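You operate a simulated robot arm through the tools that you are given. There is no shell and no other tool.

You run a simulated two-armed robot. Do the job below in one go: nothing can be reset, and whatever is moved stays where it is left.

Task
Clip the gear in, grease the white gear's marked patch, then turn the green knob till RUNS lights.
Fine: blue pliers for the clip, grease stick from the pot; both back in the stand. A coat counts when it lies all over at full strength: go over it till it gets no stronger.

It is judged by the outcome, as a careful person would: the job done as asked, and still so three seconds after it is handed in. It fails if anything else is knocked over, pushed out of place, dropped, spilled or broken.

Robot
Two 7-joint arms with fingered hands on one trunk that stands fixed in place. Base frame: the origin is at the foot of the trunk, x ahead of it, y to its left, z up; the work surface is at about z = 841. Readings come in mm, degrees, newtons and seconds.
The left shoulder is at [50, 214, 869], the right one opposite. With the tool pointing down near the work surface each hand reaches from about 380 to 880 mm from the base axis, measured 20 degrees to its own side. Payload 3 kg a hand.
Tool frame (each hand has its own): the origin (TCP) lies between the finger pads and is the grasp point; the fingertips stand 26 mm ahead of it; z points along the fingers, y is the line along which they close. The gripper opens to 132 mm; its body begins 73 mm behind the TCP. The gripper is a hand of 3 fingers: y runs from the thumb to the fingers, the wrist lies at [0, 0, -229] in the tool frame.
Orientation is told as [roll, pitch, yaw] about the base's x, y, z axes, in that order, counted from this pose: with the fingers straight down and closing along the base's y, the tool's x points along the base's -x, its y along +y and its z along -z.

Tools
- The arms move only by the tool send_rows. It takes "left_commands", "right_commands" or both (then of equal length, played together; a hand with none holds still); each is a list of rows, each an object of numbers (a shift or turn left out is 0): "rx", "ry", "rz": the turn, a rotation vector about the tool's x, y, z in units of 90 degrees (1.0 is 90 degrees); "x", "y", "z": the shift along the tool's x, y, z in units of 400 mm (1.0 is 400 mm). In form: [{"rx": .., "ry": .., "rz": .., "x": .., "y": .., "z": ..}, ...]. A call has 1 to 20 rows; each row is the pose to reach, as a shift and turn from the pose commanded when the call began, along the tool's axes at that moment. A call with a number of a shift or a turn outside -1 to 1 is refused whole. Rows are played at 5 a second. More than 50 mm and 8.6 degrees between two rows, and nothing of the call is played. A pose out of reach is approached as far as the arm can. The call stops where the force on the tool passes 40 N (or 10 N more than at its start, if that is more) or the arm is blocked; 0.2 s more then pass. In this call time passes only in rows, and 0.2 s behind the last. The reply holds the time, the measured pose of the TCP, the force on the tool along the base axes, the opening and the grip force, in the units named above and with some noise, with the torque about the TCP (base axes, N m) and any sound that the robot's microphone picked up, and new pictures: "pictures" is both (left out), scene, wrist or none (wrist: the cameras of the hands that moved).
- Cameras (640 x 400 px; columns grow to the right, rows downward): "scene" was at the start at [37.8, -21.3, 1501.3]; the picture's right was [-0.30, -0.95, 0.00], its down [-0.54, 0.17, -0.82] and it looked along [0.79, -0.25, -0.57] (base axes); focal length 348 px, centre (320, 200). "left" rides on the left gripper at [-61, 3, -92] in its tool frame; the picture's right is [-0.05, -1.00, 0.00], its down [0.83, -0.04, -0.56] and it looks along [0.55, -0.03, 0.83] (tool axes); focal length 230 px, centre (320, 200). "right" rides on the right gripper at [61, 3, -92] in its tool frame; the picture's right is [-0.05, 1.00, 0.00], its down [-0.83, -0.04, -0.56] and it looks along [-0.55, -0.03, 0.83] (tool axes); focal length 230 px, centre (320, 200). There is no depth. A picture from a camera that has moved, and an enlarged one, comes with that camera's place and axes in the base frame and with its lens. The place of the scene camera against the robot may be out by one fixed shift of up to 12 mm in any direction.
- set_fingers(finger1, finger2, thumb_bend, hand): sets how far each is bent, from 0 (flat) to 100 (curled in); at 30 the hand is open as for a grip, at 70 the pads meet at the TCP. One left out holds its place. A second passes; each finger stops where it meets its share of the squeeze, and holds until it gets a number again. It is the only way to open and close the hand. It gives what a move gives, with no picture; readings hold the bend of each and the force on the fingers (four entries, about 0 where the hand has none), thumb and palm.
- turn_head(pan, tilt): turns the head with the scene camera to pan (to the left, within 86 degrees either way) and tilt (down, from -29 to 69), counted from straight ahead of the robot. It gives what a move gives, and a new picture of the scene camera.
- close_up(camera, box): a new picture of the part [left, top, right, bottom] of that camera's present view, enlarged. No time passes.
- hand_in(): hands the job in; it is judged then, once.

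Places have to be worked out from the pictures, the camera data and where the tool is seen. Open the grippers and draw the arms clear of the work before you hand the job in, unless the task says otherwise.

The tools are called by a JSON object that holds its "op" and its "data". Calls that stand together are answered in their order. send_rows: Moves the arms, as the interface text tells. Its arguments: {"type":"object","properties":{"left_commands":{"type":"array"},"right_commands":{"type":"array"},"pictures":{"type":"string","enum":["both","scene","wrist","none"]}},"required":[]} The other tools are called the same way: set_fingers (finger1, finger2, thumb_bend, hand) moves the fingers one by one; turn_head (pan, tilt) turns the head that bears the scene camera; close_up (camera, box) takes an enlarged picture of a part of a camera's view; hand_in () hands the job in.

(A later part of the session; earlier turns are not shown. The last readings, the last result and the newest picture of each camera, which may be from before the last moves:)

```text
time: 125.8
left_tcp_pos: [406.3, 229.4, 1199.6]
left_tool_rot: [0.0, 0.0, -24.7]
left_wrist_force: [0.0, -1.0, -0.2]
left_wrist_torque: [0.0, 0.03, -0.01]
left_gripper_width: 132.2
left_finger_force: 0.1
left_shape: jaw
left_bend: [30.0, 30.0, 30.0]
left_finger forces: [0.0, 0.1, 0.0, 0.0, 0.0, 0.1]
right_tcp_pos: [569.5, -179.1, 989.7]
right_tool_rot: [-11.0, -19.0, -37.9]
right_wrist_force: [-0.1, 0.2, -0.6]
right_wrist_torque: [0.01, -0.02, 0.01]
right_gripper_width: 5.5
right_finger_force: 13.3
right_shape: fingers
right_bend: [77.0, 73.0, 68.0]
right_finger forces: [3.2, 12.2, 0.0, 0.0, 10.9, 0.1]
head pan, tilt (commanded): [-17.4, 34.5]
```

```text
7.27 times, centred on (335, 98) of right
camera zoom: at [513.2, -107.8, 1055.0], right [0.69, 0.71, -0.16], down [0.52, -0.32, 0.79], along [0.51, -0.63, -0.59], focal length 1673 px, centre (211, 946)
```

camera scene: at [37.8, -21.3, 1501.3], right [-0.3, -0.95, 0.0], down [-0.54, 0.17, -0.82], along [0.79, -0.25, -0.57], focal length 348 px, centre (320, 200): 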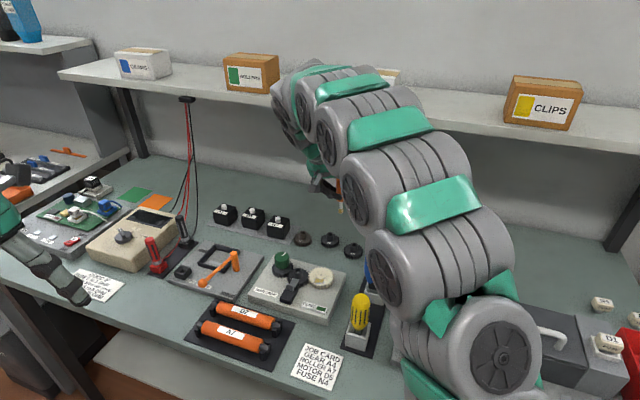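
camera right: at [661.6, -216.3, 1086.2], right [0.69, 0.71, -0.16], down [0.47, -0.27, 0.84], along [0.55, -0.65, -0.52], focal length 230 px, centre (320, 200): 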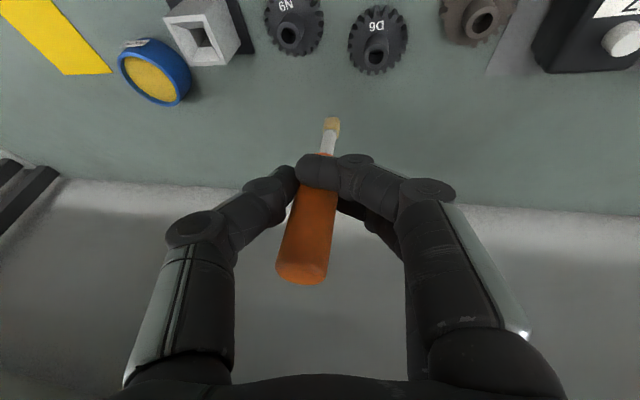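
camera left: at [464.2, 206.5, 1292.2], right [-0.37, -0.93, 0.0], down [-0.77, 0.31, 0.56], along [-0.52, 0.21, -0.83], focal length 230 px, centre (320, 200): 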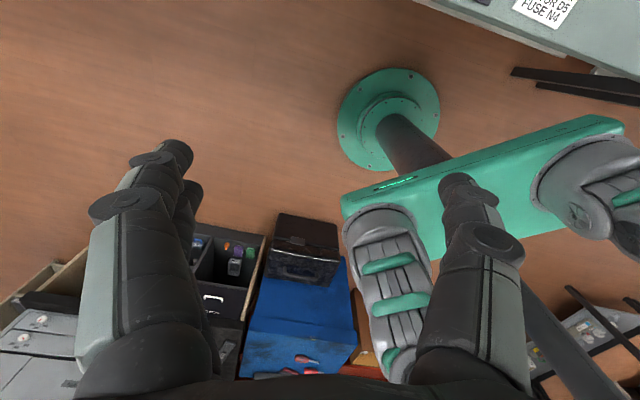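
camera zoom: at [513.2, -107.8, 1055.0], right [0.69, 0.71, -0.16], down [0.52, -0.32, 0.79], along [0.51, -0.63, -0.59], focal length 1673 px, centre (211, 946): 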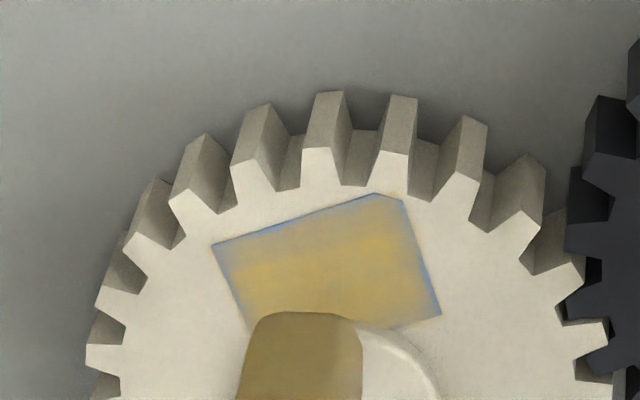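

That spot took grease well once contact was real. I'll do the same press-and-wiggle at stations all along the near edge and the -w side.

{"op": "send_rows", "data": {"right_commands": [{"x": 0.0196, "y": 0.0252, "z": 0.0529}, {"x": 0.0237, "y": 0.0275, "z": 0.0645}, {"x": 0.0203, "y": 0.0286, "z": 0.0655}, {"x": 0.0271, "y": 0.0264, "z": 0.0635}, {"x": 0.013, "y": -0.0006, "z": 0.0602}, {"x": 0.0171, "y": 0.0017, "z": 0.0718}, {"x": 0.0137, "y": 0.0028, "z": 0.0728}, {"x": 0.0205, "y": 0.0006, "z": 0.0708}, {"x": 0.01, "y": -0.0123, "z": 0.0635}, {"x": 0.0141, "y": -0.01, "z": 0.0751}, {"x": 0.0107, "y": -0.0089, "z": 0.0761}, {"x": 0.0175, "y": -0.0111, "z": 0.0741}, {"x": 0.007, "y": -0.024, "z": 0.0668}, {"x": 0.0111, "y": -0.0217, "z": 0.0784}, {"x": 0.0077, "y": -0.0206, "z": 0.0794}, {"x": 0.0145, "y": -0.0228, "z": 0.0774}, {"x": -0.0045, "y": -0.0202, "z": 0.0701}, {"x": -0.0004, "y": -0.0179, "z": 0.0817}, {"x": -0.0038, "y": -0.0168, "z": 0.0827}, {"x": 0.003, "y": -0.019, "z": 0.0807}], "pictures": "none"}}

{"op": "close_up", "data": {"camera": "scene", "box": [308, 268, 332, 288]}}

{"op": "close_up", "data": {"camera": "right", "box": [300, 70, 370, 125]}}

```text
time: 130.0
left_tcp_pos: [407.7, 229.3, 1200.0]
left_tool_rot: [0.0, 0.0, -24.6]
left_wrist_force: [-0.4, 0.3, -0.1]
left_wrist_torque: [-0.03, 0.02, -0.01]
left_gripper_width: 132.0
left_finger_force: 0.0
left_shape: jaw
left_bend: [30.0, 30.0, 30.0]
left_finger forces: [0.0, 0.0, 0.1, 0.0, 0.0, 0.1]
right_tcp_pos: [568.0, -194.8, 960.2]
right_tool_rot: [-10.9, -19.1, -37.9]
right_wrist_force: [1.3, 0.8, 3.5]
right_wrist_torque: [-0.02, -0.07, 0.06]
right_gripper_width: 5.1
right_finger_force: 13.5
right_shape: fingers
right_bend: [77.0, 73.0, 68.0]
right_finger forces: [3.4, 13.5, 0.1, 0.0, 10.8, 0.0]
head pan, tilt (commanded): [-17.4, 34.5]
```

```text
16.00 times, centred on (320, 278) of scene
camera zoom: at [37.7, -21.3, 1501.3], right [-0.3, -0.95, 0.0], down [-0.54, 0.17, -0.82], along [0.79, -0.25, -0.57], focal length 5563 px, centre (320, -1048)
```

zoom: 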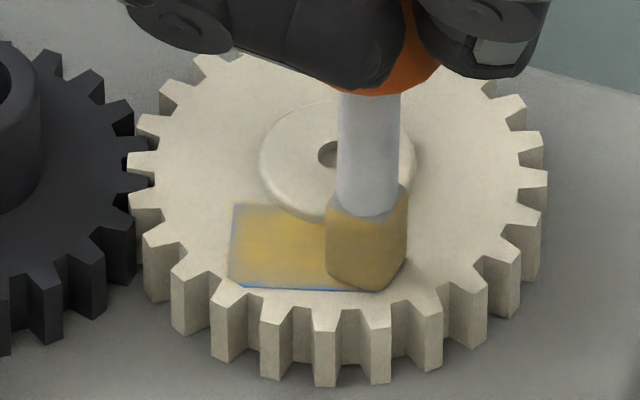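

```text
7.27 times, centred on (335, 98) of right
camera zoom: at [512.2, -123.6, 1024.4], right [0.69, 0.71, -0.16], down [0.52, -0.32, 0.79], along [0.51, -0.63, -0.59], focal length 1673 px, centre (211, 946)
```

zoom: 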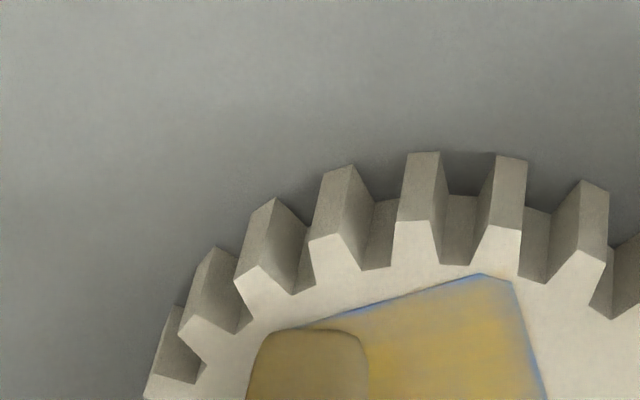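

Near edge is now golden. Next: the far corner on the -w side and all along the +w edge, then lift.

{"op": "send_rows", "data": {"right_commands": [{"x": -0.0144, "y": 0.0011, "z": -0.0087}, {"x": -0.0103, "y": 0.0034, "z": 0.0029}, {"x": -0.0137, "y": 0.0045, "z": 0.0039}, {"x": -0.0069, "y": 0.0023, "z": 0.0019}, {"x": -0.011, "y": 0.0, "z": -0.0097}, {"x": 0.0081, "y": 0.0196, "z": -0.0282}, {"x": -0.0011, "y": 0.0526, "z": -0.0232}, {"x": 0.003, "y": 0.0549, "z": -0.0116}, {"x": -0.0004, "y": 0.056, "z": -0.0106}, {"x": 0.0064, "y": 0.0538, "z": -0.0126}, {"x": 0.0128, "y": 0.0543, "z": -0.0149}, {"x": 0.0174, "y": 0.0528, "z": -0.0162}, {"x": 0.0219, "y": 0.0513, "z": -0.0175}, {"x": 0.0253, "y": 0.0502, "z": -0.0185}, {"x": 0.0024, "y": 0.0565, "z": -0.0252}, {"x": 0.0065, "y": 0.0588, "z": -0.0136}, {"x": 0.0156, "y": 0.0558, "z": -0.0162}, {"x": 0.0248, "y": 0.0528, "z": -0.0188}, {"x": 0.0004, "y": 0.0392, "z": -0.0886}, {"x": 0.0004, "y": 0.0392, "z": -0.0886}], "pictures": "none"}}

{"op": "close_up", "data": {"camera": "scene", "box": [308, 268, 332, 288]}}

{"op": "close_up", "data": {"camera": "right", "box": [290, 70, 350, 120]}}

```text
time: 134.2
left_tcp_pos: [407.5, 229.1, 1200.1]
left_tool_rot: [0.0, 0.0, -24.8]
left_wrist_force: [-0.3, 0.0, 0.6]
left_wrist_torque: [-0.02, -0.02, -0.02]
left_gripper_width: 131.9
left_finger_force: 0.1
left_shape: jaw
left_bend: [30.0, 30.0, 30.0]
left_finger forces: [0.1, 0.0, 0.0, 0.1, 0.0, 0.0]
right_tcp_pos: [575.3, -170.6, 991.1]
right_tool_rot: [-11.0, -18.9, -38.0]
right_wrist_force: [1.0, -1.0, -0.2]
right_wrist_torque: [0.05, -0.01, 0.02]
right_gripper_width: 5.1
right_finger_force: 12.8
right_shape: fingers
right_bend: [77.0, 73.0, 68.0]
right_finger forces: [2.7, 12.0, 0.0, 0.1, 10.8, 0.0]
head pan, tilt (commanded): [-17.4, 34.5]
```

```text
16.00 times, centred on (320, 278) of scene
camera zoom: at [37.8, -21.3, 1501.3], right [-0.3, -0.95, 0.0], down [-0.54, 0.17, -0.82], along [0.79, -0.25, -0.57], focal length 5563 px, centre (320, -1048)
```

zoom: 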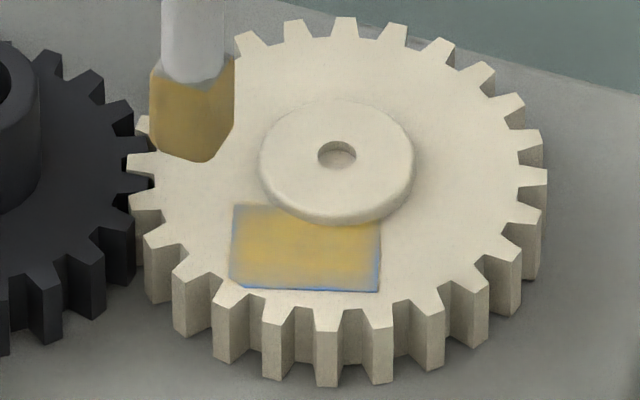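

```text
8.00 times, centred on (320, 95) of right
camera zoom: at [518.4, -99.4, 1055.2], right [0.69, 0.71, -0.16], down [0.52, -0.32, 0.79], along [0.51, -0.63, -0.59], focal length 1841 px, centre (320, 1040)
```

zoom: 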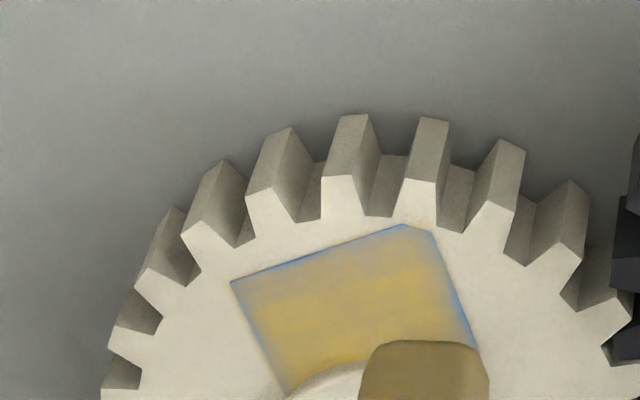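

Mostly uniform; the outermost ~1–2 mm of the near edge and the -w near corner still lag. I'll run press-and-wiggle stations centred right on the near edge line.

{"op": "send_rows", "data": {"right_commands": [{"x": 0.0243, "y": 0.0075, "z": 0.0576}, {"x": 0.0284, "y": 0.0098, "z": 0.0692}, {"x": 0.0318, "y": 0.0087, "z": 0.0682}, {"x": 0.025, "y": 0.0109, "z": 0.0702}, {"x": 0.0224, "y": -0.0047, "z": 0.0606}, {"x": 0.0265, "y": -0.0024, "z": 0.0722}, {"x": 0.0299, "y": -0.0035, "z": 0.0712}, {"x": 0.0231, "y": -0.0013, "z": 0.0732}, {"x": 0.0194, "y": -0.0164, "z": 0.0639}, {"x": 0.0235, "y": -0.0141, "z": 0.0755}, {"x": 0.0269, "y": -0.0152, "z": 0.0745}, {"x": 0.0201, "y": -0.013, "z": 0.0765}, {"x": 0.0164, "y": -0.0281, "z": 0.0672}, {"x": 0.0205, "y": -0.0258, "z": 0.0788}, {"x": 0.0239, "y": -0.0269, "z": 0.0778}, {"x": 0.0171, "y": -0.0247, "z": 0.0798}, {"x": 0.0133, "y": -0.0398, "z": 0.0705}, {"x": 0.0174, "y": -0.0375, "z": 0.0821}, {"x": 0.0208, "y": -0.0386, "z": 0.0811}, {"x": 0.014, "y": -0.0364, "z": 0.0831}], "pictures": "none"}}

{"op": "close_up", "data": {"camera": "scene", "box": [308, 268, 332, 288]}}

{"op": "close_up", "data": {"camera": "right", "box": [300, 70, 370, 125]}}

```text
time: 138.4
left_tcp_pos: [406.8, 229.4, 1199.7]
left_tool_rot: [0.0, -0.1, -24.7]
left_wrist_force: [0.1, 0.8, -0.6]
left_wrist_torque: [-0.01, 0.02, 0.0]
left_gripper_width: 131.9
left_finger_force: 0.0
left_shape: jaw
left_bend: [30.0, 30.0, 30.0]
left_finger forces: [0.0, 0.1, 0.0, 0.1, 0.1, 0.0]
right_tcp_pos: [565.6, -190.3, 961.2]
right_tool_rot: [-11.0, -18.9, -38.0]
right_wrist_force: [0.1, 0.2, 1.8]
right_wrist_torque: [-0.03, -0.01, 0.0]
right_gripper_width: 5.1
right_finger_force: 12.4
right_shape: fingers
right_bend: [78.0, 73.0, 68.0]
right_finger forces: [1.6, 11.6, 0.0, 0.0, 11.2, 0.1]
head pan, tilt (commanded): [-17.4, 34.5]
```

```text
16.00 times, centred on (320, 278) of scene
camera zoom: at [37.7, -21.3, 1501.3], right [-0.3, -0.95, 0.0], down [-0.54, 0.17, -0.82], along [0.79, -0.25, -0.57], focal length 5563 px, centre (320, -1048)
```

zoom: 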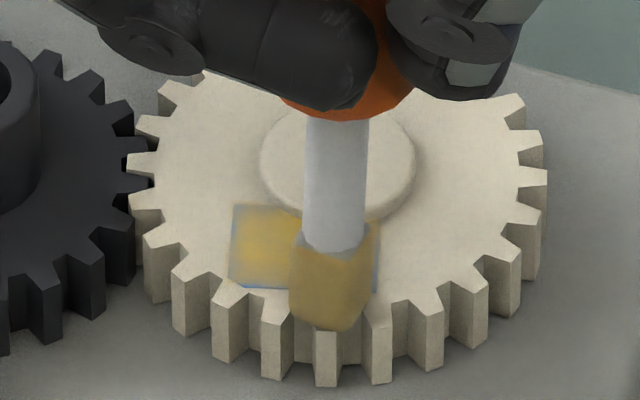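

```text
7.27 times, centred on (335, 98) of right
camera zoom: at [509.3, -118.7, 1024.6], right [0.69, 0.71, -0.16], down [0.52, -0.32, 0.79], along [0.51, -0.63, -0.59], focal length 1673 px, centre (211, 946)
```

zoom: 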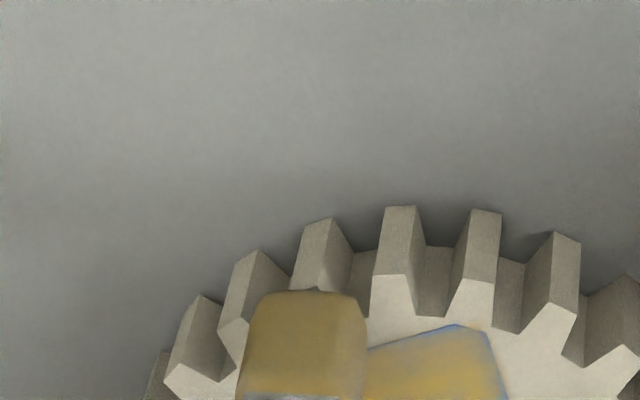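

The tip has drifted outward in the grip and was off the patch. I'll re-place it by eye: lift, move 6 mm in and 3 mm to -w, press, and check the picture.

{"op": "send_rows", "data": {"right_commands": [{"x": -0.0041, "y": -0.0023, "z": -0.0116}, {"x": -0.0196, "y": -0.0048, "z": -0.0057}, {"x": -0.0155, "y": -0.0025, "z": 0.0059}, {"x": -0.0147, "y": -0.002, "z": 0.0082}], "pictures": "none"}}

{"op": "close_up", "data": {"camera": "scene", "box": [308, 268, 332, 288]}}

{"op": "close_up", "data": {"camera": "right", "box": [300, 70, 370, 125]}}

```text
time: 139.4
left_tcp_pos: [407.0, 228.6, 1198.7]
left_tool_rot: [0.0, 0.1, -24.7]
left_wrist_force: [0.2, -0.4, 0.3]
left_wrist_torque: [-0.02, 0.05, 0.03]
left_gripper_width: 131.7
left_finger_force: 0.0
left_shape: jaw
left_bend: [30.0, 30.0, 30.0]
left_finger forces: [0.1, 0.0, 0.1, 0.0, 0.0, 0.1]
right_tcp_pos: [569.1, -195.5, 960.1]
right_tool_rot: [-10.8, -19.0, -37.9]
right_wrist_force: [0.2, -0.1, 6.0]
right_wrist_torque: [-0.07, 0.0, 0.03]
right_gripper_width: 5.0
right_finger_force: 12.4
right_shape: fingers
right_bend: [78.0, 73.0, 68.0]
right_finger forces: [1.9, 12.4, 0.0, 0.0, 11.7, 0.0]
head pan, tilt (commanded): [-17.4, 34.5]
```

```text
16.00 times, centred on (320, 278) of scene
camera zoom: at [37.7, -21.3, 1501.3], right [-0.3, -0.95, 0.0], down [-0.54, 0.17, -0.82], along [0.79, -0.25, -0.57], focal length 5563 px, centre (320, -1048)
```

zoom: 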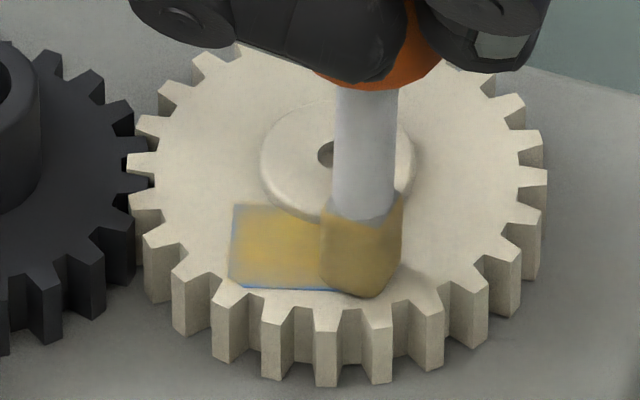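

```text
7.27 times, centred on (335, 98) of right
camera zoom: at [513.5, -124.3, 1024.0], right [0.69, 0.71, -0.16], down [0.52, -0.32, 0.79], along [0.51, -0.63, -0.59], focal length 1673 px, centre (211, 946)
```

zoom: 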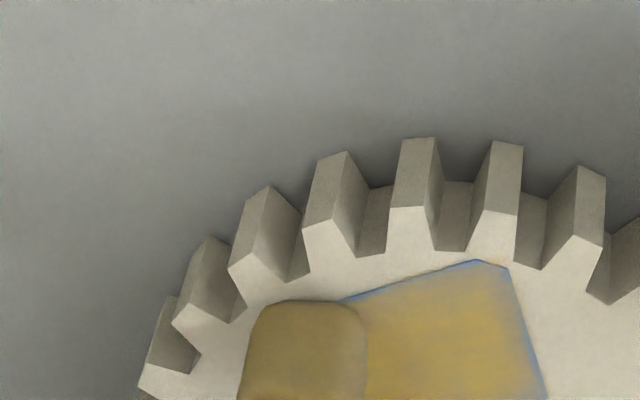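

Now the tip sits on the -w near corner with 6 N. Wiggling here and stepping along the near edge to the +w corner, lifting between stations.

{"op": "send_rows", "data": {"right_commands": [{"x": 0.0034, "y": -0.0011, "z": -0.001}, {"x": -0.0034, "y": 0.0011, "z": 0.001}, {"x": 0.0034, "y": -0.0011, "z": -0.001}, {"x": 0.0, "y": 0.0, "z": 0.0}, {"x": -0.0011, "y": 0.0094, "z": -0.0149}, {"x": 0.003, "y": 0.0117, "z": -0.0033}, {"x": 0.0064, "y": 0.0106, "z": -0.0043}, {"x": -0.0004, "y": 0.0128, "z": -0.0023}, {"x": 0.0019, "y": 0.0211, "z": -0.0182}, {"x": 0.006, "y": 0.0234, "z": -0.0066}, {"x": 0.0094, "y": 0.0223, "z": -0.0076}, {"x": 0.0026, "y": 0.0245, "z": -0.0056}, {"x": 0.0049, "y": 0.0328, "z": -0.0215}, {"x": 0.009, "y": 0.0351, "z": -0.0099}, {"x": 0.0124, "y": 0.034, "z": -0.0109}, {"x": 0.0056, "y": 0.0362, "z": -0.0089}, {"x": 0.0074, "y": 0.0422, "z": -0.0242}, {"x": 0.0115, "y": 0.0445, "z": -0.0126}, {"x": 0.0149, "y": 0.0434, "z": -0.0136}, {"x": 0.0081, "y": 0.0456, "z": -0.0116}], "pictures": "none"}}

{"op": "close_up", "data": {"camera": "scene", "box": [308, 268, 332, 288]}}

{"op": "close_up", "data": {"camera": "right", "box": [290, 70, 360, 125]}}

```text
time: 143.6
left_tcp_pos: [407.3, 228.8, 1200.8]
left_tool_rot: [0.0, -0.1, -24.8]
left_wrist_force: [-0.3, -0.5, 0.6]
left_wrist_torque: [-0.01, 0.01, -0.03]
left_gripper_width: 132.0
left_finger_force: 0.1
left_shape: jaw
left_bend: [30.0, 30.0, 30.0]
left_finger forces: [0.0, 0.0, 0.1, 0.0, 0.0, 0.0]
right_tcp_pos: [580.3, -177.1, 958.5]
right_tool_rot: [-11.0, -18.9, -37.8]
right_wrist_force: [-0.4, -1.0, 10.0]
right_wrist_torque: [-0.13, 0.02, -0.03]
right_gripper_width: 4.8
right_finger_force: 13.1
right_shape: fingers
right_bend: [78.0, 73.0, 68.0]
right_finger forces: [2.2, 12.5, 0.0, 0.0, 12.9, 0.1]
head pan, tilt (commanded): [-17.4, 34.5]
```

```text
16.00 times, centred on (320, 278) of scene
camera zoom: at [37.6, -21.3, 1501.3], right [-0.3, -0.95, 0.0], down [-0.54, 0.17, -0.82], along [0.79, -0.25, -0.57], focal length 5563 px, centre (320, -1048)
```

zoom: 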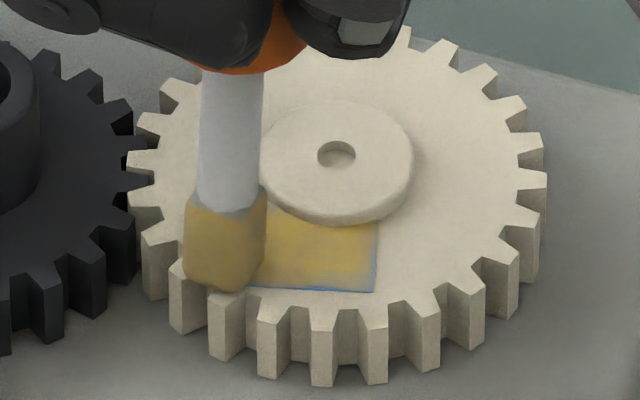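

```text
7.27 times, centred on (325, 98) of right
camera zoom: at [522.4, -107.3, 1023.1], right [0.69, 0.71, -0.16], down [0.52, -0.32, 0.79], along [0.51, -0.63, -0.59], focal length 1673 px, centre (284, 946)
```

zoom: 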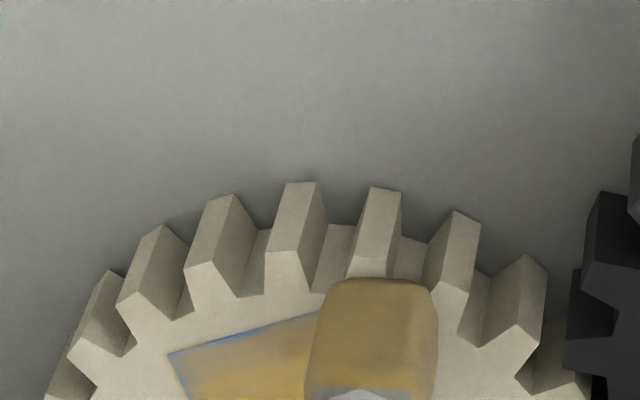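

Near edge looks good now. I'll work up and down the +w edge at this contact, then lift for inspection.

{"op": "send_rows", "data": {"right_commands": [{"x": -0.0046, "y": 0.0015, "z": 0.0013}, {"x": -0.0092, "y": 0.003, "z": 0.0026}, {"x": -0.0137, "y": 0.0045, "z": 0.0039}, {"x": -0.0183, "y": 0.006, "z": 0.0052}, {"x": -0.0137, "y": 0.002, "z": 0.0045}, {"x": -0.0092, "y": 0.0005, "z": 0.0032}, {"x": -0.0046, "y": -0.001, "z": 0.0019}, {"x": 0.0, "y": -0.0025, "z": 0.0006}, {"x": -0.0244, "y": -0.0136, "z": -0.0698}, {"x": -0.0244, "y": -0.0136, "z": -0.0698}], "pictures": "none"}}

{"op": "close_up", "data": {"camera": "scene", "box": [308, 268, 332, 288]}}

{"op": "close_up", "data": {"camera": "right", "box": [290, 70, 350, 120]}}

```text
time: 145.8
left_tcp_pos: [406.9, 228.6, 1199.5]
left_tool_rot: [0.0, 0.0, -24.8]
left_wrist_force: [0.3, 0.5, -0.6]
left_wrist_torque: [0.03, -0.06, 0.02]
left_gripper_width: 132.0
left_finger_force: 0.0
left_shape: jaw
left_bend: [30.0, 30.0, 30.0]
left_finger forces: [0.0, 0.0, 0.1, 0.0, 0.1, 0.0]
right_tcp_pos: [578.1, -180.2, 989.5]
right_tool_rot: [-11.0, -18.9, -37.9]
right_wrist_force: [-0.2, 0.3, -0.5]
right_wrist_torque: [0.02, -0.01, -0.01]
right_gripper_width: 4.9
right_finger_force: 12.1
right_shape: fingers
right_bend: [77.0, 72.0, 68.0]
right_finger forces: [1.7, 11.8, 0.0, 0.0, 10.7, 0.0]
head pan, tilt (commanded): [-17.4, 34.5]
```

```text
16.00 times, centred on (320, 278) of scene
camera zoom: at [37.8, -21.3, 1501.3], right [-0.3, -0.95, 0.0], down [-0.54, 0.17, -0.82], along [0.79, -0.25, -0.57], focal length 5563 px, centre (320, -1048)
```

zoom: 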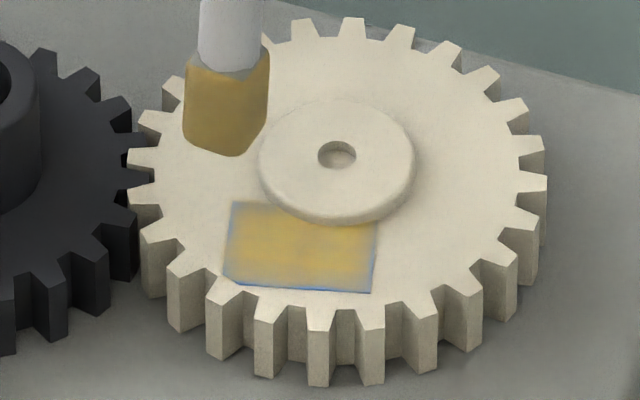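

```text
8.00 times, centred on (320, 95) of right
camera zoom: at [521.2, -108.2, 1054.0], right [0.69, 0.71, -0.16], down [0.52, -0.32, 0.79], along [0.51, -0.63, -0.59], focal length 1841 px, centre (320, 1040)
```

zoom: 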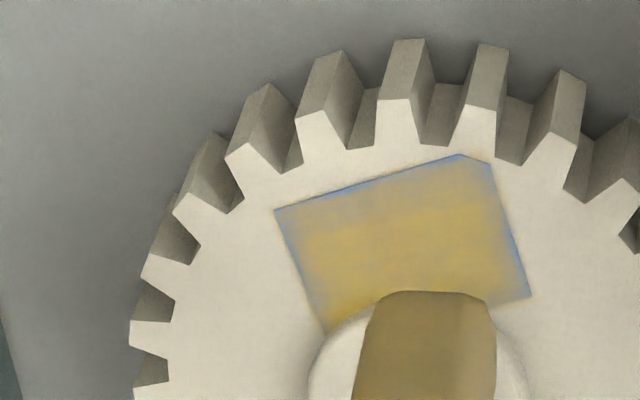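

A thin bluish rim remains on all sides. I'll do one more full pass with the tip centre placed on each edge (pulling outward only), then compare.

{"op": "send_rows", "data": {"right_commands": [{"x": -0.0073, "y": 0.0209, "z": 0.0726}, {"x": -0.0033, "y": 0.0231, "z": 0.0843}, {"x": 0.0081, "y": 0.0193, "z": 0.0811}, {"x": 0.0208, "y": 0.0151, "z": 0.0775}, {"x": 0.0242, "y": 0.014, "z": 0.0765}, {"x": 0.0137, "y": 0.0011, "z": 0.0691}, {"x": 0.0178, "y": 0.0033, "z": 0.0808}, {"x": 0.0212, "y": 0.0022, "z": 0.0798}, {"x": 0.0106, "y": -0.0104, "z": 0.0724}, {"x": 0.0147, "y": -0.0082, "z": 0.0841}, {"x": 0.0181, "y": -0.0093, "z": 0.0831}, {"x": 0.0075, "y": -0.0222, "z": 0.0758}, {"x": 0.0116, "y": -0.02, "z": 0.0875}, {"x": 0.015, "y": -0.0211, "z": 0.0865}, {"x": -0.015, "y": -0.0277, "z": 0.0846}, {"x": -0.0109, "y": -0.0255, "z": 0.0963}, {"x": -0.004, "y": -0.0277, "z": 0.0944}, {"x": 0.0086, "y": -0.0318, "z": 0.0908}, {"x": 0.012, "y": -0.0329, "z": 0.0898}, {"x": -0.0158, "y": -0.0454, "z": 0.021}], "pictures": "none"}}

{"op": "close_up", "data": {"camera": "scene", "box": [308, 268, 332, 288]}}

{"op": "close_up", "data": {"camera": "right", "box": [310, 70, 370, 120]}}

```text
time: 150.0
left_tcp_pos: [406.5, 227.9, 1200.2]
left_tool_rot: [0.0, 0.0, -24.8]
left_wrist_force: [-0.3, -0.2, 0.0]
left_wrist_torque: [0.02, -0.01, -0.03]
left_gripper_width: 131.8
left_finger_force: 0.0
left_shape: jaw
left_bend: [30.0, 30.0, 30.0]
left_finger forces: [0.1, 0.0, 0.1, 0.0, 0.1, 0.0]
right_tcp_pos: [572.5, -197.5, 987.0]
right_tool_rot: [-10.8, -19.0, -38.0]
right_wrist_force: [0.6, 0.2, -0.8]
right_wrist_torque: [0.01, 0.01, 0.01]
right_gripper_width: 4.6
right_finger_force: 13.6
right_shape: fingers
right_bend: [78.0, 73.0, 68.0]
right_finger forces: [5.5, 11.7, 0.0, 0.0, 9.9, 0.1]
head pan, tilt (commanded): [-17.4, 34.5]
```

```text
16.00 times, centred on (320, 278) of scene
camera zoom: at [37.7, -21.3, 1501.3], right [-0.3, -0.95, 0.0], down [-0.54, 0.17, -0.82], along [0.79, -0.25, -0.57], focal length 5563 px, centre (320, -1048)
```

zoom: 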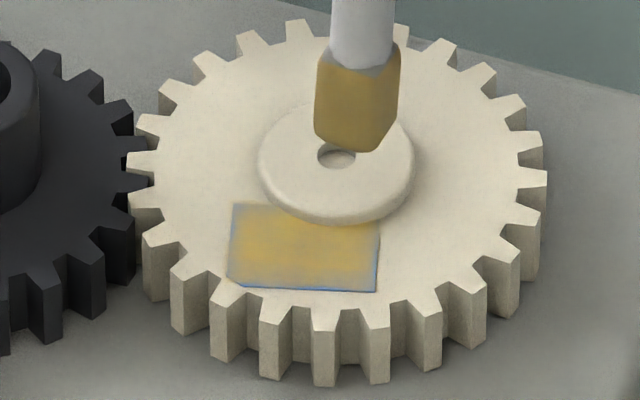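

```text
8.00 times, centred on (340, 95) of right
camera zoom: at [516.2, -126.5, 1051.6], right [0.69, 0.71, -0.16], down [0.52, -0.32, 0.79], along [0.51, -0.63, -0.59], focal length 1841 px, centre (160, 1040)
```

zoom: 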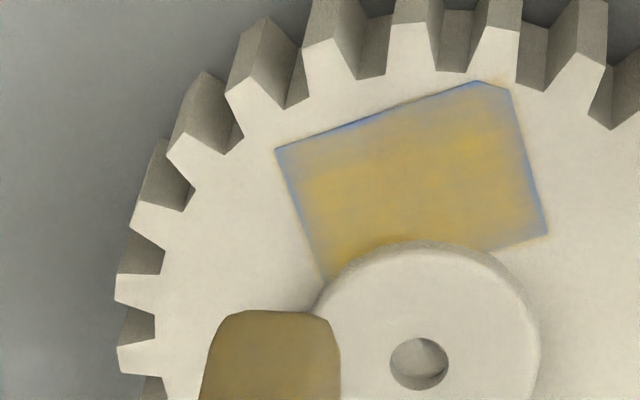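

The rim looks the same as before this pass, and the tip is still rich with grease, suggesting saturation. To be sure, I'll rub one spot in the middle of the near edge for longer and compare it with its neighbours.

{"op": "send_rows", "data": {"right_commands": [{"x": 0.0247, "y": 0.0281, "z": 0.0453}, {"x": 0.0316, "y": 0.032, "z": 0.0653}, {"x": 0.0316, "y": 0.032, "z": 0.0653}, {"x": 0.0362, "y": 0.0305, "z": 0.064}, {"x": 0.0316, "y": 0.032, "z": 0.0653}, {"x": 0.0362, "y": 0.0305, "z": 0.064}, {"x": 0.0316, "y": 0.032, "z": 0.0653}, {"x": 0.0362, "y": 0.0305, "z": 0.064}, {"x": 0.0316, "y": 0.032, "z": 0.0653}, {"x": 0.0362, "y": 0.0305, "z": 0.064}], "pictures": "none"}}

{"op": "close_up", "data": {"camera": "scene", "box": [308, 268, 332, 288]}}

{"op": "send_rows", "data": {"right_commands": [{"x": -0.0244, "y": -0.0136, "z": -0.0698}, {"x": -0.0244, "y": -0.0436, "z": -0.064}, {"x": -0.0244, "y": -0.0436, "z": -0.064}], "pictures": "none"}}

{"op": "close_up", "data": {"camera": "scene", "box": [308, 268, 332, 288]}}

{"op": "close_up", "data": {"camera": "right", "box": [310, 70, 370, 120]}}

```text
time: 152.2
left_tcp_pos: [406.3, 229.2, 1199.8]
left_tool_rot: [0.1, 0.0, -24.7]
left_wrist_force: [0.1, 0.1, 0.0]
left_wrist_torque: [-0.01, 0.01, -0.02]
left_gripper_width: 131.9
left_finger_force: 0.1
left_shape: jaw
left_bend: [30.0, 30.0, 30.0]
left_finger forces: [0.0, 0.0, 0.0, 0.0, 0.1, 0.0]
right_tcp_pos: [573.3, -189.5, 956.6]
right_tool_rot: [-10.9, -18.9, -38.0]
right_wrist_force: [0.0, -0.9, 17.9]
right_wrist_torque: [-0.18, -0.1, 0.05]
right_gripper_width: 4.8
right_finger_force: 16.7
right_shape: fingers
right_bend: [78.0, 73.0, 68.0]
right_finger forces: [4.8, 16.2, 0.1, 0.0, 12.9, 0.0]
head pan, tilt (commanded): [-17.4, 34.5]
```

```text
16.00 times, centred on (320, 278) of scene
camera zoom: at [37.6, -21.2, 1501.3], right [-0.3, -0.95, 0.0], down [-0.54, 0.17, -0.82], along [0.79, -0.25, -0.57], focal length 5563 px, centre (320, -1048)
```

zoom: 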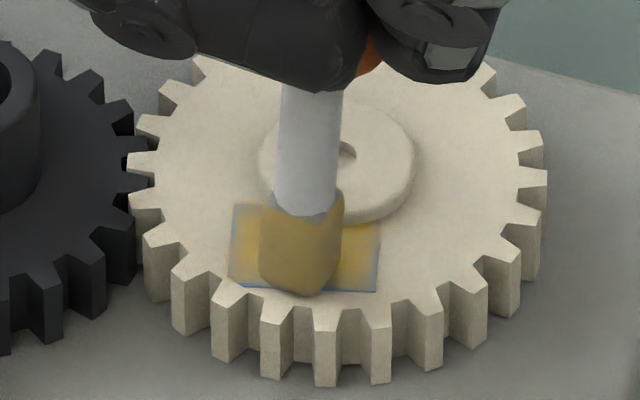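

```text
time: 153.0
left_tcp_pos: [406.8, 229.7, 1199.6]
left_tool_rot: [0.0, -0.1, -24.7]
left_wrist_force: [0.1, 0.3, 0.2]
left_wrist_torque: [0.0, 0.01, 0.0]
left_gripper_width: 131.9
left_finger_force: 0.2
left_shape: jaw
left_bend: [30.0, 30.0, 30.0]
left_finger forces: [0.0, 0.0, 0.0, 0.0, 0.0, 0.0]
right_tcp_pos: [567.7, -199.5, 986.6]
right_tool_rot: [-10.9, -19.0, -37.9]
right_wrist_force: [0.0, -0.5, -0.5]
right_wrist_torque: [0.01, -0.01, -0.02]
right_gripper_width: 4.6
right_finger_force: 13.7
right_shape: fingers
right_bend: [78.0, 73.0, 68.0]
right_finger forces: [5.1, 12.3, 0.0, 0.1, 10.2, 0.0]
head pan, tilt (commanded): [-17.4, 34.5]
```

```text
16.00 times, centred on (320, 278) of scene
camera zoom: at [37.8, -21.3, 1501.3], right [-0.3, -0.95, 0.0], down [-0.54, 0.17, -0.82], along [0.79, -0.25, -0.57], focal length 5563 px, centre (320, -1048)
```

zoom: 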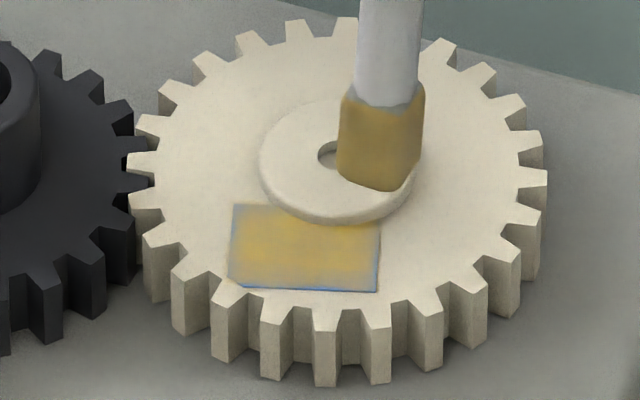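

```text
8.00 times, centred on (340, 95) of right
camera zoom: at [510.0, -128.7, 1049.6], right [0.69, 0.71, -0.16], down [0.52, -0.32, 0.79], along [0.51, -0.63, -0.59], focal length 1841 px, centre (160, 1040)
```

zoom: 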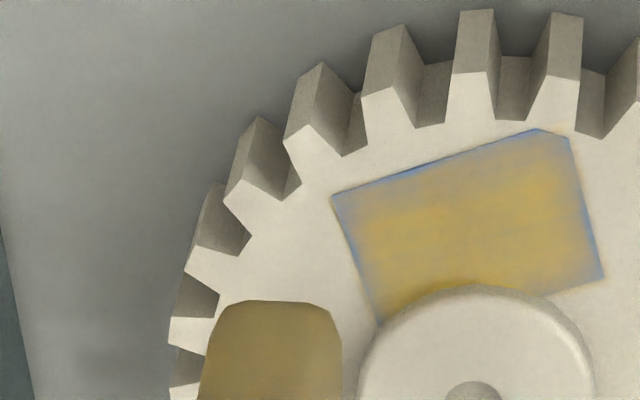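

Even after hard rubbing, that spot looks the same as its neighbours, so the coat is at full strength (the soft rim is just the coat's blurred border). Now I'll take the stick back: up, rearward, tilting so the stick is vertical.

{"op": "send_rows", "data": {"right_commands": [{"x": -0.0366, "y": -0.0204, "z": -0.1046}, {"x": -0.1043, "y": -0.0083, "z": -0.0834, "ry": -0.013}, {"x": -0.1721, "y": 0.0037, "z": -0.0621, "ry": -0.026}, {"x": -0.2398, "y": 0.0158, "z": -0.0409, "ry": -0.039}, {"x": -0.3075, "y": 0.0279, "z": -0.0197, "ry": -0.052}, {"x": -0.3753, "y": 0.0399, "z": 0.0016, "ry": -0.065}, {"x": -0.443, "y": 0.052, "z": 0.0228, "ry": -0.078}, {"x": -0.443, "y": 0.052, "z": 0.0228, "ry": -0.078}]}}

{"op": "close_up", "data": {"camera": "right", "box": [160, 0, 480, 300]}}

```text
time: 154.8
left_tcp_pos: [407.6, 229.0, 1199.8]
left_tool_rot: [0.0, 0.0, -24.7]
left_wrist_force: [-0.3, 0.5, -0.1]
left_wrist_torque: [0.01, 0.01, 0.0]
left_gripper_width: 132.2
left_finger_force: 0.0
left_shape: jaw
left_bend: [30.0, 30.0, 30.0]
left_finger forces: [0.0, 0.1, 0.0, 0.1, 0.0, 0.0]
right_tcp_pos: [713.1, -289.1, 1033.2]
right_tool_rot: [-11.5, -25.7, -36.4]
right_wrist_force: [0.9, 0.1, -0.2]
right_wrist_torque: [-0.01, 0.04, 0.02]
right_gripper_width: 4.4
right_finger_force: 13.1
right_shape: fingers
right_bend: [78.0, 73.0, 68.0]
right_finger forces: [4.8, 12.0, 0.0, 0.1, 10.0, 0.0]
head pan, tilt (commanded): [-17.4, 34.5]
camera scene: at [37.8, -21.3, 1501.3], right [-0.3, -0.95, 0.0], down [-0.54, 0.17, -0.82], along [0.79, -0.25, -0.57], focal length 348 px, centre (320, 200)
camera right: at [650.6, -215.3, 1085.3], right [0.69, 0.71, -0.16], down [0.45, -0.25, 0.86], along [0.57, -0.66, -0.49], focal length 230 px, centre (320, 200)
```

scene: 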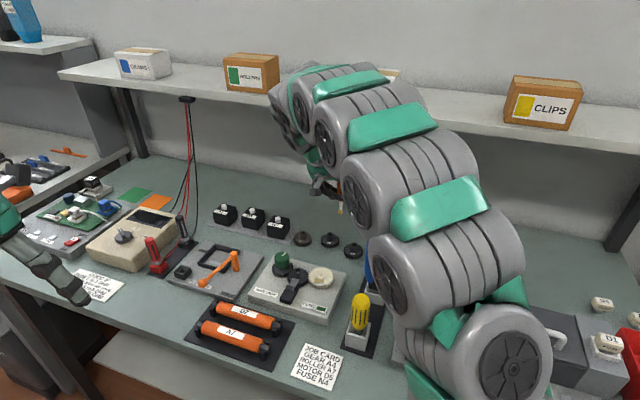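
right: 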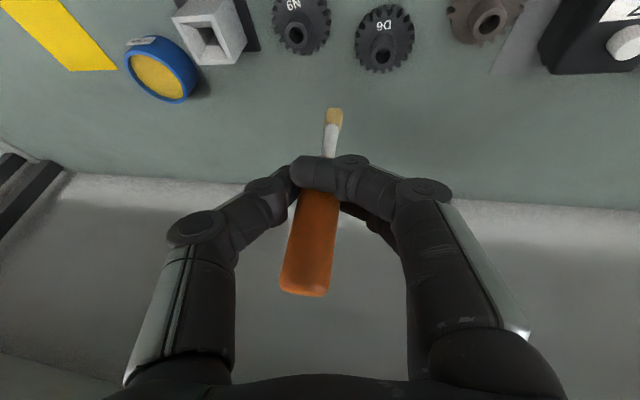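

```text
1.33 times, centred on (320, 150) of right
camera zoom: at [650.6, -215.3, 1085.3], right [0.69, 0.71, -0.16], down [0.45, -0.25, 0.86], along [0.57, -0.66, -0.49], focal length 307 px, centre (320, 267)
```

zoom: 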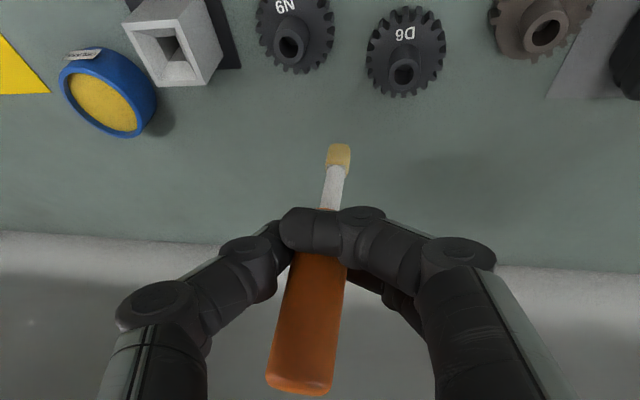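

Now sideways to above the stick's socket.

{"op": "send_rows", "data": {"right_commands": [{"x": 0.0066, "y": -0.0607, "z": 0.0136}, {"x": 0.0132, "y": -0.1213, "z": 0.0272}, {"x": 0.0198, "y": -0.182, "z": 0.0408}, {"x": 0.0264, "y": -0.2426, "z": 0.0544}, {"x": 0.033, "y": -0.3033, "z": 0.068}, {"x": 0.033, "y": -0.3033, "z": 0.068}], "pictures": "none"}}

{"op": "close_up", "data": {"camera": "right", "box": [240, 30, 400, 150]}}

{"op": "close_up", "data": {"camera": "scene", "box": [350, 170, 430, 270]}}

```text
time: 156.2
left_tcp_pos: [405.7, 229.7, 1200.3]
left_tool_rot: [0.0, 0.1, -24.7]
left_wrist_force: [-0.1, 0.6, -1.4]
left_wrist_torque: [0.01, -0.03, -0.02]
left_gripper_width: 132.0
left_finger_force: 0.3
left_shape: jaw
left_bend: [30.0, 30.0, 30.0]
left_finger forces: [0.1, 0.0, 0.0, 0.0, 0.0, 0.1]
right_tcp_pos: [628.6, -385.7, 1023.8]
right_tool_rot: [-11.5, -25.7, -36.5]
right_wrist_force: [0.4, 0.0, -0.1]
right_wrist_torque: [0.03, 0.0, -0.01]
right_gripper_width: 4.4
right_finger_force: 12.6
right_shape: fingers
right_bend: [78.0, 73.0, 68.0]
right_finger forces: [4.2, 11.8, 0.0, 0.0, 10.0, 0.0]
head pan, tilt (commanded): [-17.4, 34.5]
```

```text
3.33 times, centred on (320, 90) of right
camera zoom: at [565.8, -310.9, 1075.8], right [0.69, 0.71, -0.16], down [0.45, -0.25, 0.86], along [0.57, -0.66, -0.49], focal length 767 px, centre (320, 567)
```

zoom: 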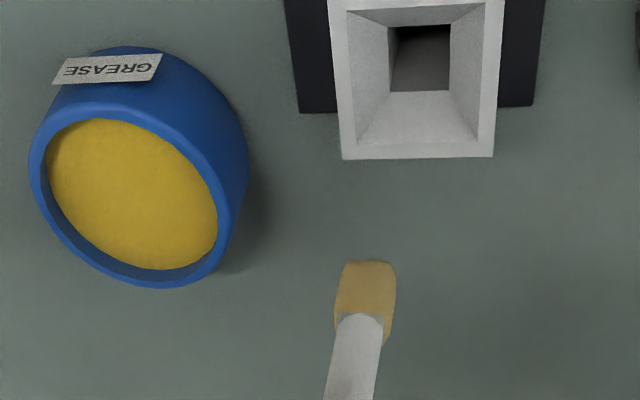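

```text
4.00 times, centred on (390, 220) of scene
camera zoom: at [37.8, -21.3, 1501.3], right [-0.3, -0.95, 0.0], down [-0.54, 0.17, -0.82], along [0.79, -0.25, -0.57], focal length 1391 px, centre (40, 120)
```

zoom: 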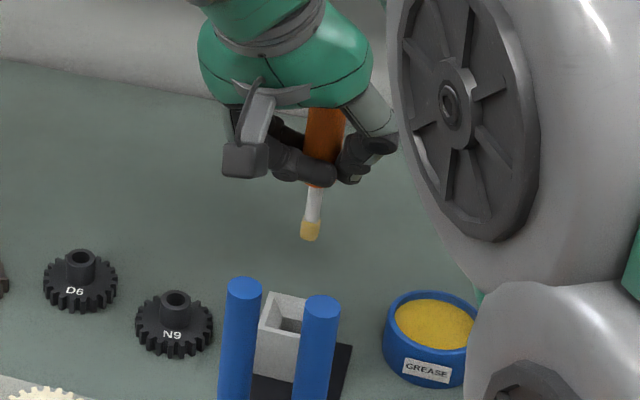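

The tip is about 3 mm toward -w of the socket's centre and the stick leans ~4° sideways. Correcting both and lowering to just above the rim.

{"op": "send_rows", "data": {"right_commands": [{"x": 0.0021, "y": 0.0214, "z": -0.0054, "rx": 0.05}, {"x": 0.0239, "y": 0.0305, "z": 0.0388, "rx": 0.05}, {"x": 0.0458, "y": 0.0395, "z": 0.0829, "rx": 0.05}, {"x": 0.0458, "y": 0.0395, "z": 0.0829, "rx": 0.05}], "pictures": "none"}}

{"op": "close_up", "data": {"camera": "right", "box": [260, 40, 380, 140]}}

{"op": "close_up", "data": {"camera": "scene", "box": [355, 190, 415, 270]}}

```text
time: 157.2
left_tcp_pos: [405.9, 229.2, 1199.6]
left_tool_rot: [0.0, -0.1, -24.7]
left_wrist_force: [-0.1, -0.2, 0.5]
left_wrist_torque: [0.02, 0.0, -0.02]
left_gripper_width: 131.7
left_finger_force: 0.1
left_shape: jaw
left_bend: [30.0, 30.0, 30.0]
left_finger forces: [0.1, 0.0, 0.0, 0.0, 0.0, 0.0]
right_tcp_pos: [634.2, -376.1, 983.1]
right_tool_rot: [-16.0, -25.9, -36.6]
right_wrist_force: [1.0, -0.4, 0.0]
right_wrist_torque: [0.02, 0.02, 0.0]
right_gripper_width: 4.2
right_finger_force: 13.4
right_shape: fingers
right_bend: [78.0, 73.0, 68.0]
right_finger forces: [4.2, 11.8, 0.1, 0.0, 10.1, 0.1]
head pan, tilt (commanded): [-17.4, 34.5]
```

```text
4.00 times, centred on (320, 90) of right
camera zoom: at [575.8, -296.4, 1034.6], right [0.7, 0.67, -0.22], down [0.48, -0.21, 0.85], along [0.53, -0.71, -0.47], focal length 920 px, centre (320, 640)
```

zoom: 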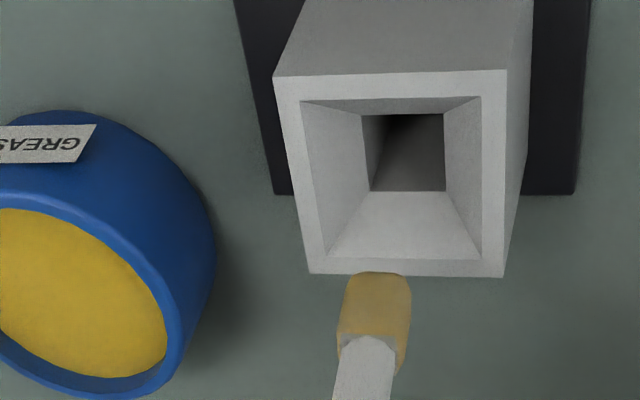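

```text
5.00 times, centred on (385, 230) of scene
camera zoom: at [37.8, -21.3, 1501.3], right [-0.3, -0.95, 0.0], down [-0.54, 0.17, -0.82], along [0.79, -0.25, -0.57], focal length 1739 px, centre (-5, 50)
```

zoom: 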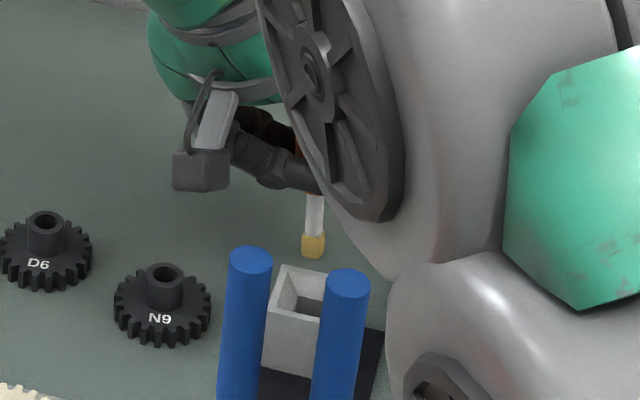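

The upper arm links are getting closer to the bench items; checking the full view before lowering further.

{"op": "close_up", "data": {"camera": "scene", "box": [0, 0, 640, 400]}}

{"op": "close_up", "data": {"camera": "left", "box": [0, 0, 640, 400]}}

```text
1.00 times, centred on (320, 200) of scene (not enlarged: the box is as wide or as high as the picture)
camera zoom: at [37.8, -21.3, 1501.3], right [-0.3, -0.95, 0.0], down [-0.54, 0.17, -0.82], along [0.79, -0.25, -0.57], focal length 348 px, centre (320, 200)
```

zoom: 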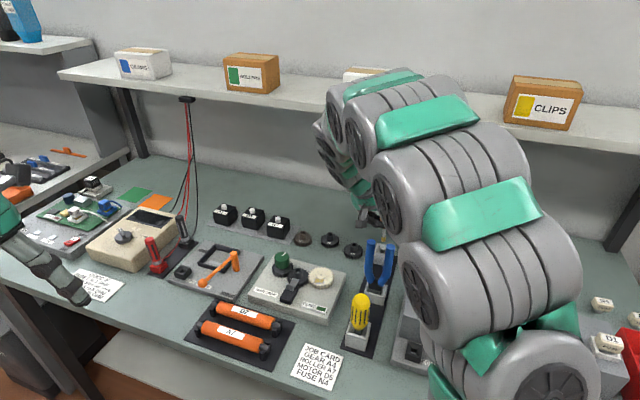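

```text
1.00 times, centred on (320, 200) of left (not enlarged: the box is as wide or as high as the picture)
camera zoom: at [464.1, 206.3, 1292.3], right [-0.37, -0.93, 0.0], down [-0.77, 0.31, 0.56], along [-0.52, 0.21, -0.83], focal length 230 px, centre (320, 200)
```

zoom: 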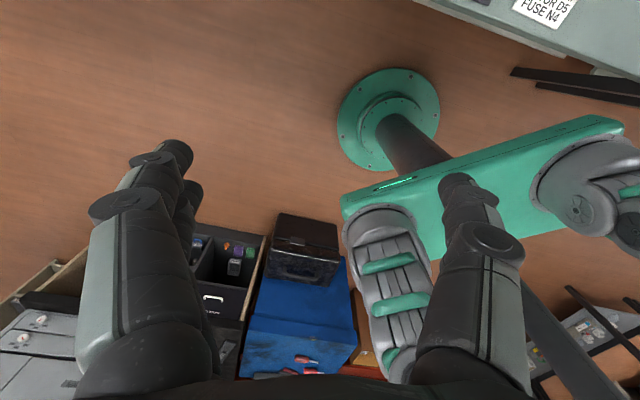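

The arm clears everything (forearm well above the pliers). Tip is over the funnel within ~2 mm. Lowering 20 mm into the funnel mouth.

{"op": "send_rows", "data": {"right_commands": [{"x": 0.0121, "y": 0.0049, "z": 0.0215}, {"x": 0.0241, "y": 0.0098, "z": 0.0429}, {"x": 0.0241, "y": 0.0098, "z": 0.0429}], "pictures": "none"}}

{"op": "close_up", "data": {"camera": "right", "box": [260, 40, 380, 140]}}

{"op": "close_up", "data": {"camera": "scene", "box": [355, 200, 415, 270]}}

```text
time: 158.0
left_tcp_pos: [407.6, 229.8, 1198.8]
left_tool_rot: [0.0, 0.0, -24.7]
left_wrist_force: [-0.9, 0.2, -0.1]
left_wrist_torque: [0.05, -0.04, -0.01]
left_gripper_width: 132.0
left_finger_force: 0.1
left_shape: jaw
left_bend: [30.0, 30.0, 30.0]
left_finger forces: [0.1, 0.0, 0.0, 0.0, 0.0, 0.0]
right_tcp_pos: [634.3, -374.5, 962.8]
right_tool_rot: [-16.0, -25.8, -36.4]
right_wrist_force: [-0.7, -0.4, -0.2]
right_wrist_torque: [0.0, -0.01, -0.01]
right_gripper_width: 4.4
right_finger_force: 13.1
right_shape: fingers
right_bend: [78.0, 73.0, 68.0]
right_finger forces: [4.2, 11.7, 0.0, 0.0, 10.1, 0.0]
head pan, tilt (commanded): [-17.4, 34.5]
```

```text
4.00 times, centred on (320, 90) of right
camera zoom: at [574.9, -296.4, 1014.2], right [0.7, 0.67, -0.23], down [0.48, -0.21, 0.85], along [0.53, -0.71, -0.47], focal length 920 px, centre (320, 640)
```

zoom: 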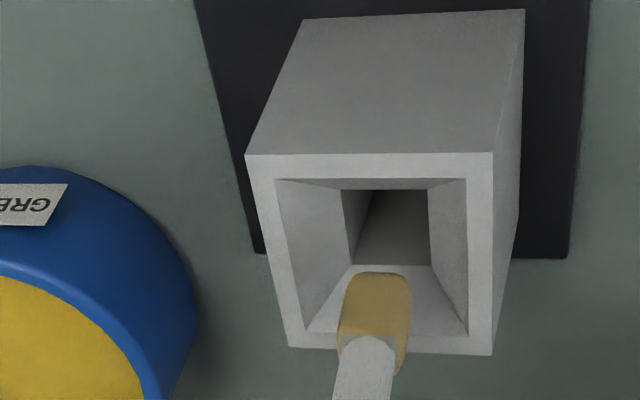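

```text
5.71 times, centred on (385, 235) of scene
camera zoom: at [37.8, -21.3, 1501.3], right [-0.3, -0.95, 0.0], down [-0.54, 0.17, -0.82], along [0.79, -0.25, -0.57], focal length 1987 px, centre (-51, 0)
```

zoom: 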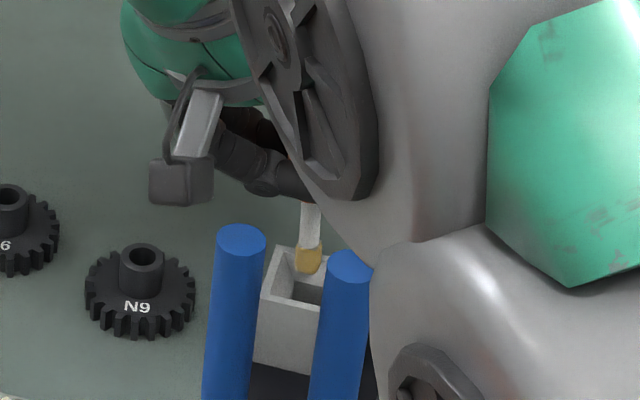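

Tip is entering the funnel. Small correction (+1.5, -2 mm) and 15 mm further down.

{"op": "send_rows", "data": {"right_commands": [{"x": 0.0065, "y": 0.0025, "z": 0.0177}, {"x": 0.013, "y": 0.005, "z": 0.0354}, {"x": 0.013, "y": 0.005, "z": 0.0354}], "pictures": "none"}}

{"op": "close_up", "data": {"camera": "right", "box": [260, 40, 380, 140]}}

{"op": "close_up", "data": {"camera": "scene", "box": [355, 200, 415, 270]}}

```text
time: 158.8
left_tcp_pos: [405.5, 228.8, 1200.0]
left_tool_rot: [0.0, 0.1, -24.7]
left_wrist_force: [-0.6, 0.6, 0.7]
left_wrist_torque: [0.0, 0.0, -0.02]
left_gripper_width: 131.9
left_finger_force: 0.1
left_shape: jaw
left_bend: [30.0, 30.0, 30.0]
left_finger forces: [0.0, 0.1, 0.1, 0.0, 0.0, 0.0]
right_tcp_pos: [633.1, -378.6, 947.8]
right_tool_rot: [-15.9, -25.8, -36.4]
right_wrist_force: [-0.8, 0.8, -0.9]
right_wrist_torque: [0.04, 0.03, -0.02]
right_gripper_width: 4.3
right_finger_force: 12.7
right_shape: fingers
right_bend: [78.0, 73.0, 68.0]
right_finger forces: [4.1, 11.3, 0.0, 0.1, 10.1, 0.0]
head pan, tilt (commanded): [-17.4, 34.5]
```

```text
4.00 times, centred on (320, 90) of right
camera zoom: at [574.6, -298.9, 999.5], right [0.7, 0.67, -0.23], down [0.48, -0.21, 0.85], along [0.53, -0.71, -0.47], focal length 920 px, centre (320, 640)
```

zoom: 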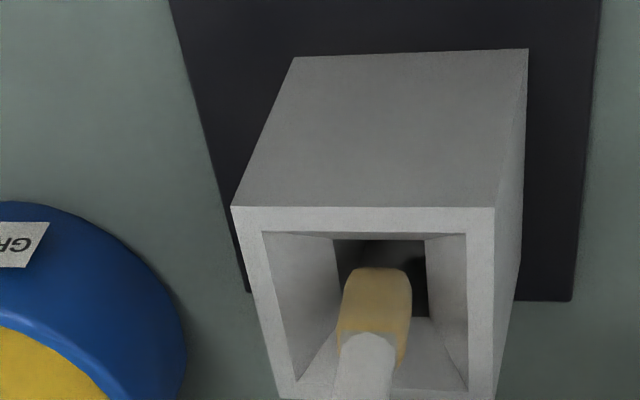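

```text
5.71 times, centred on (385, 235) of scene
camera zoom: at [37.8, -21.3, 1501.3], right [-0.3, -0.95, 0.0], down [-0.54, 0.17, -0.82], along [0.79, -0.25, -0.57], focal length 1987 px, centre (-51, 0)
```

zoom: 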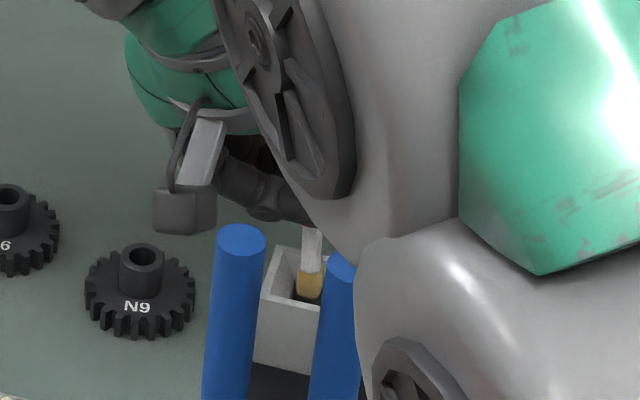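

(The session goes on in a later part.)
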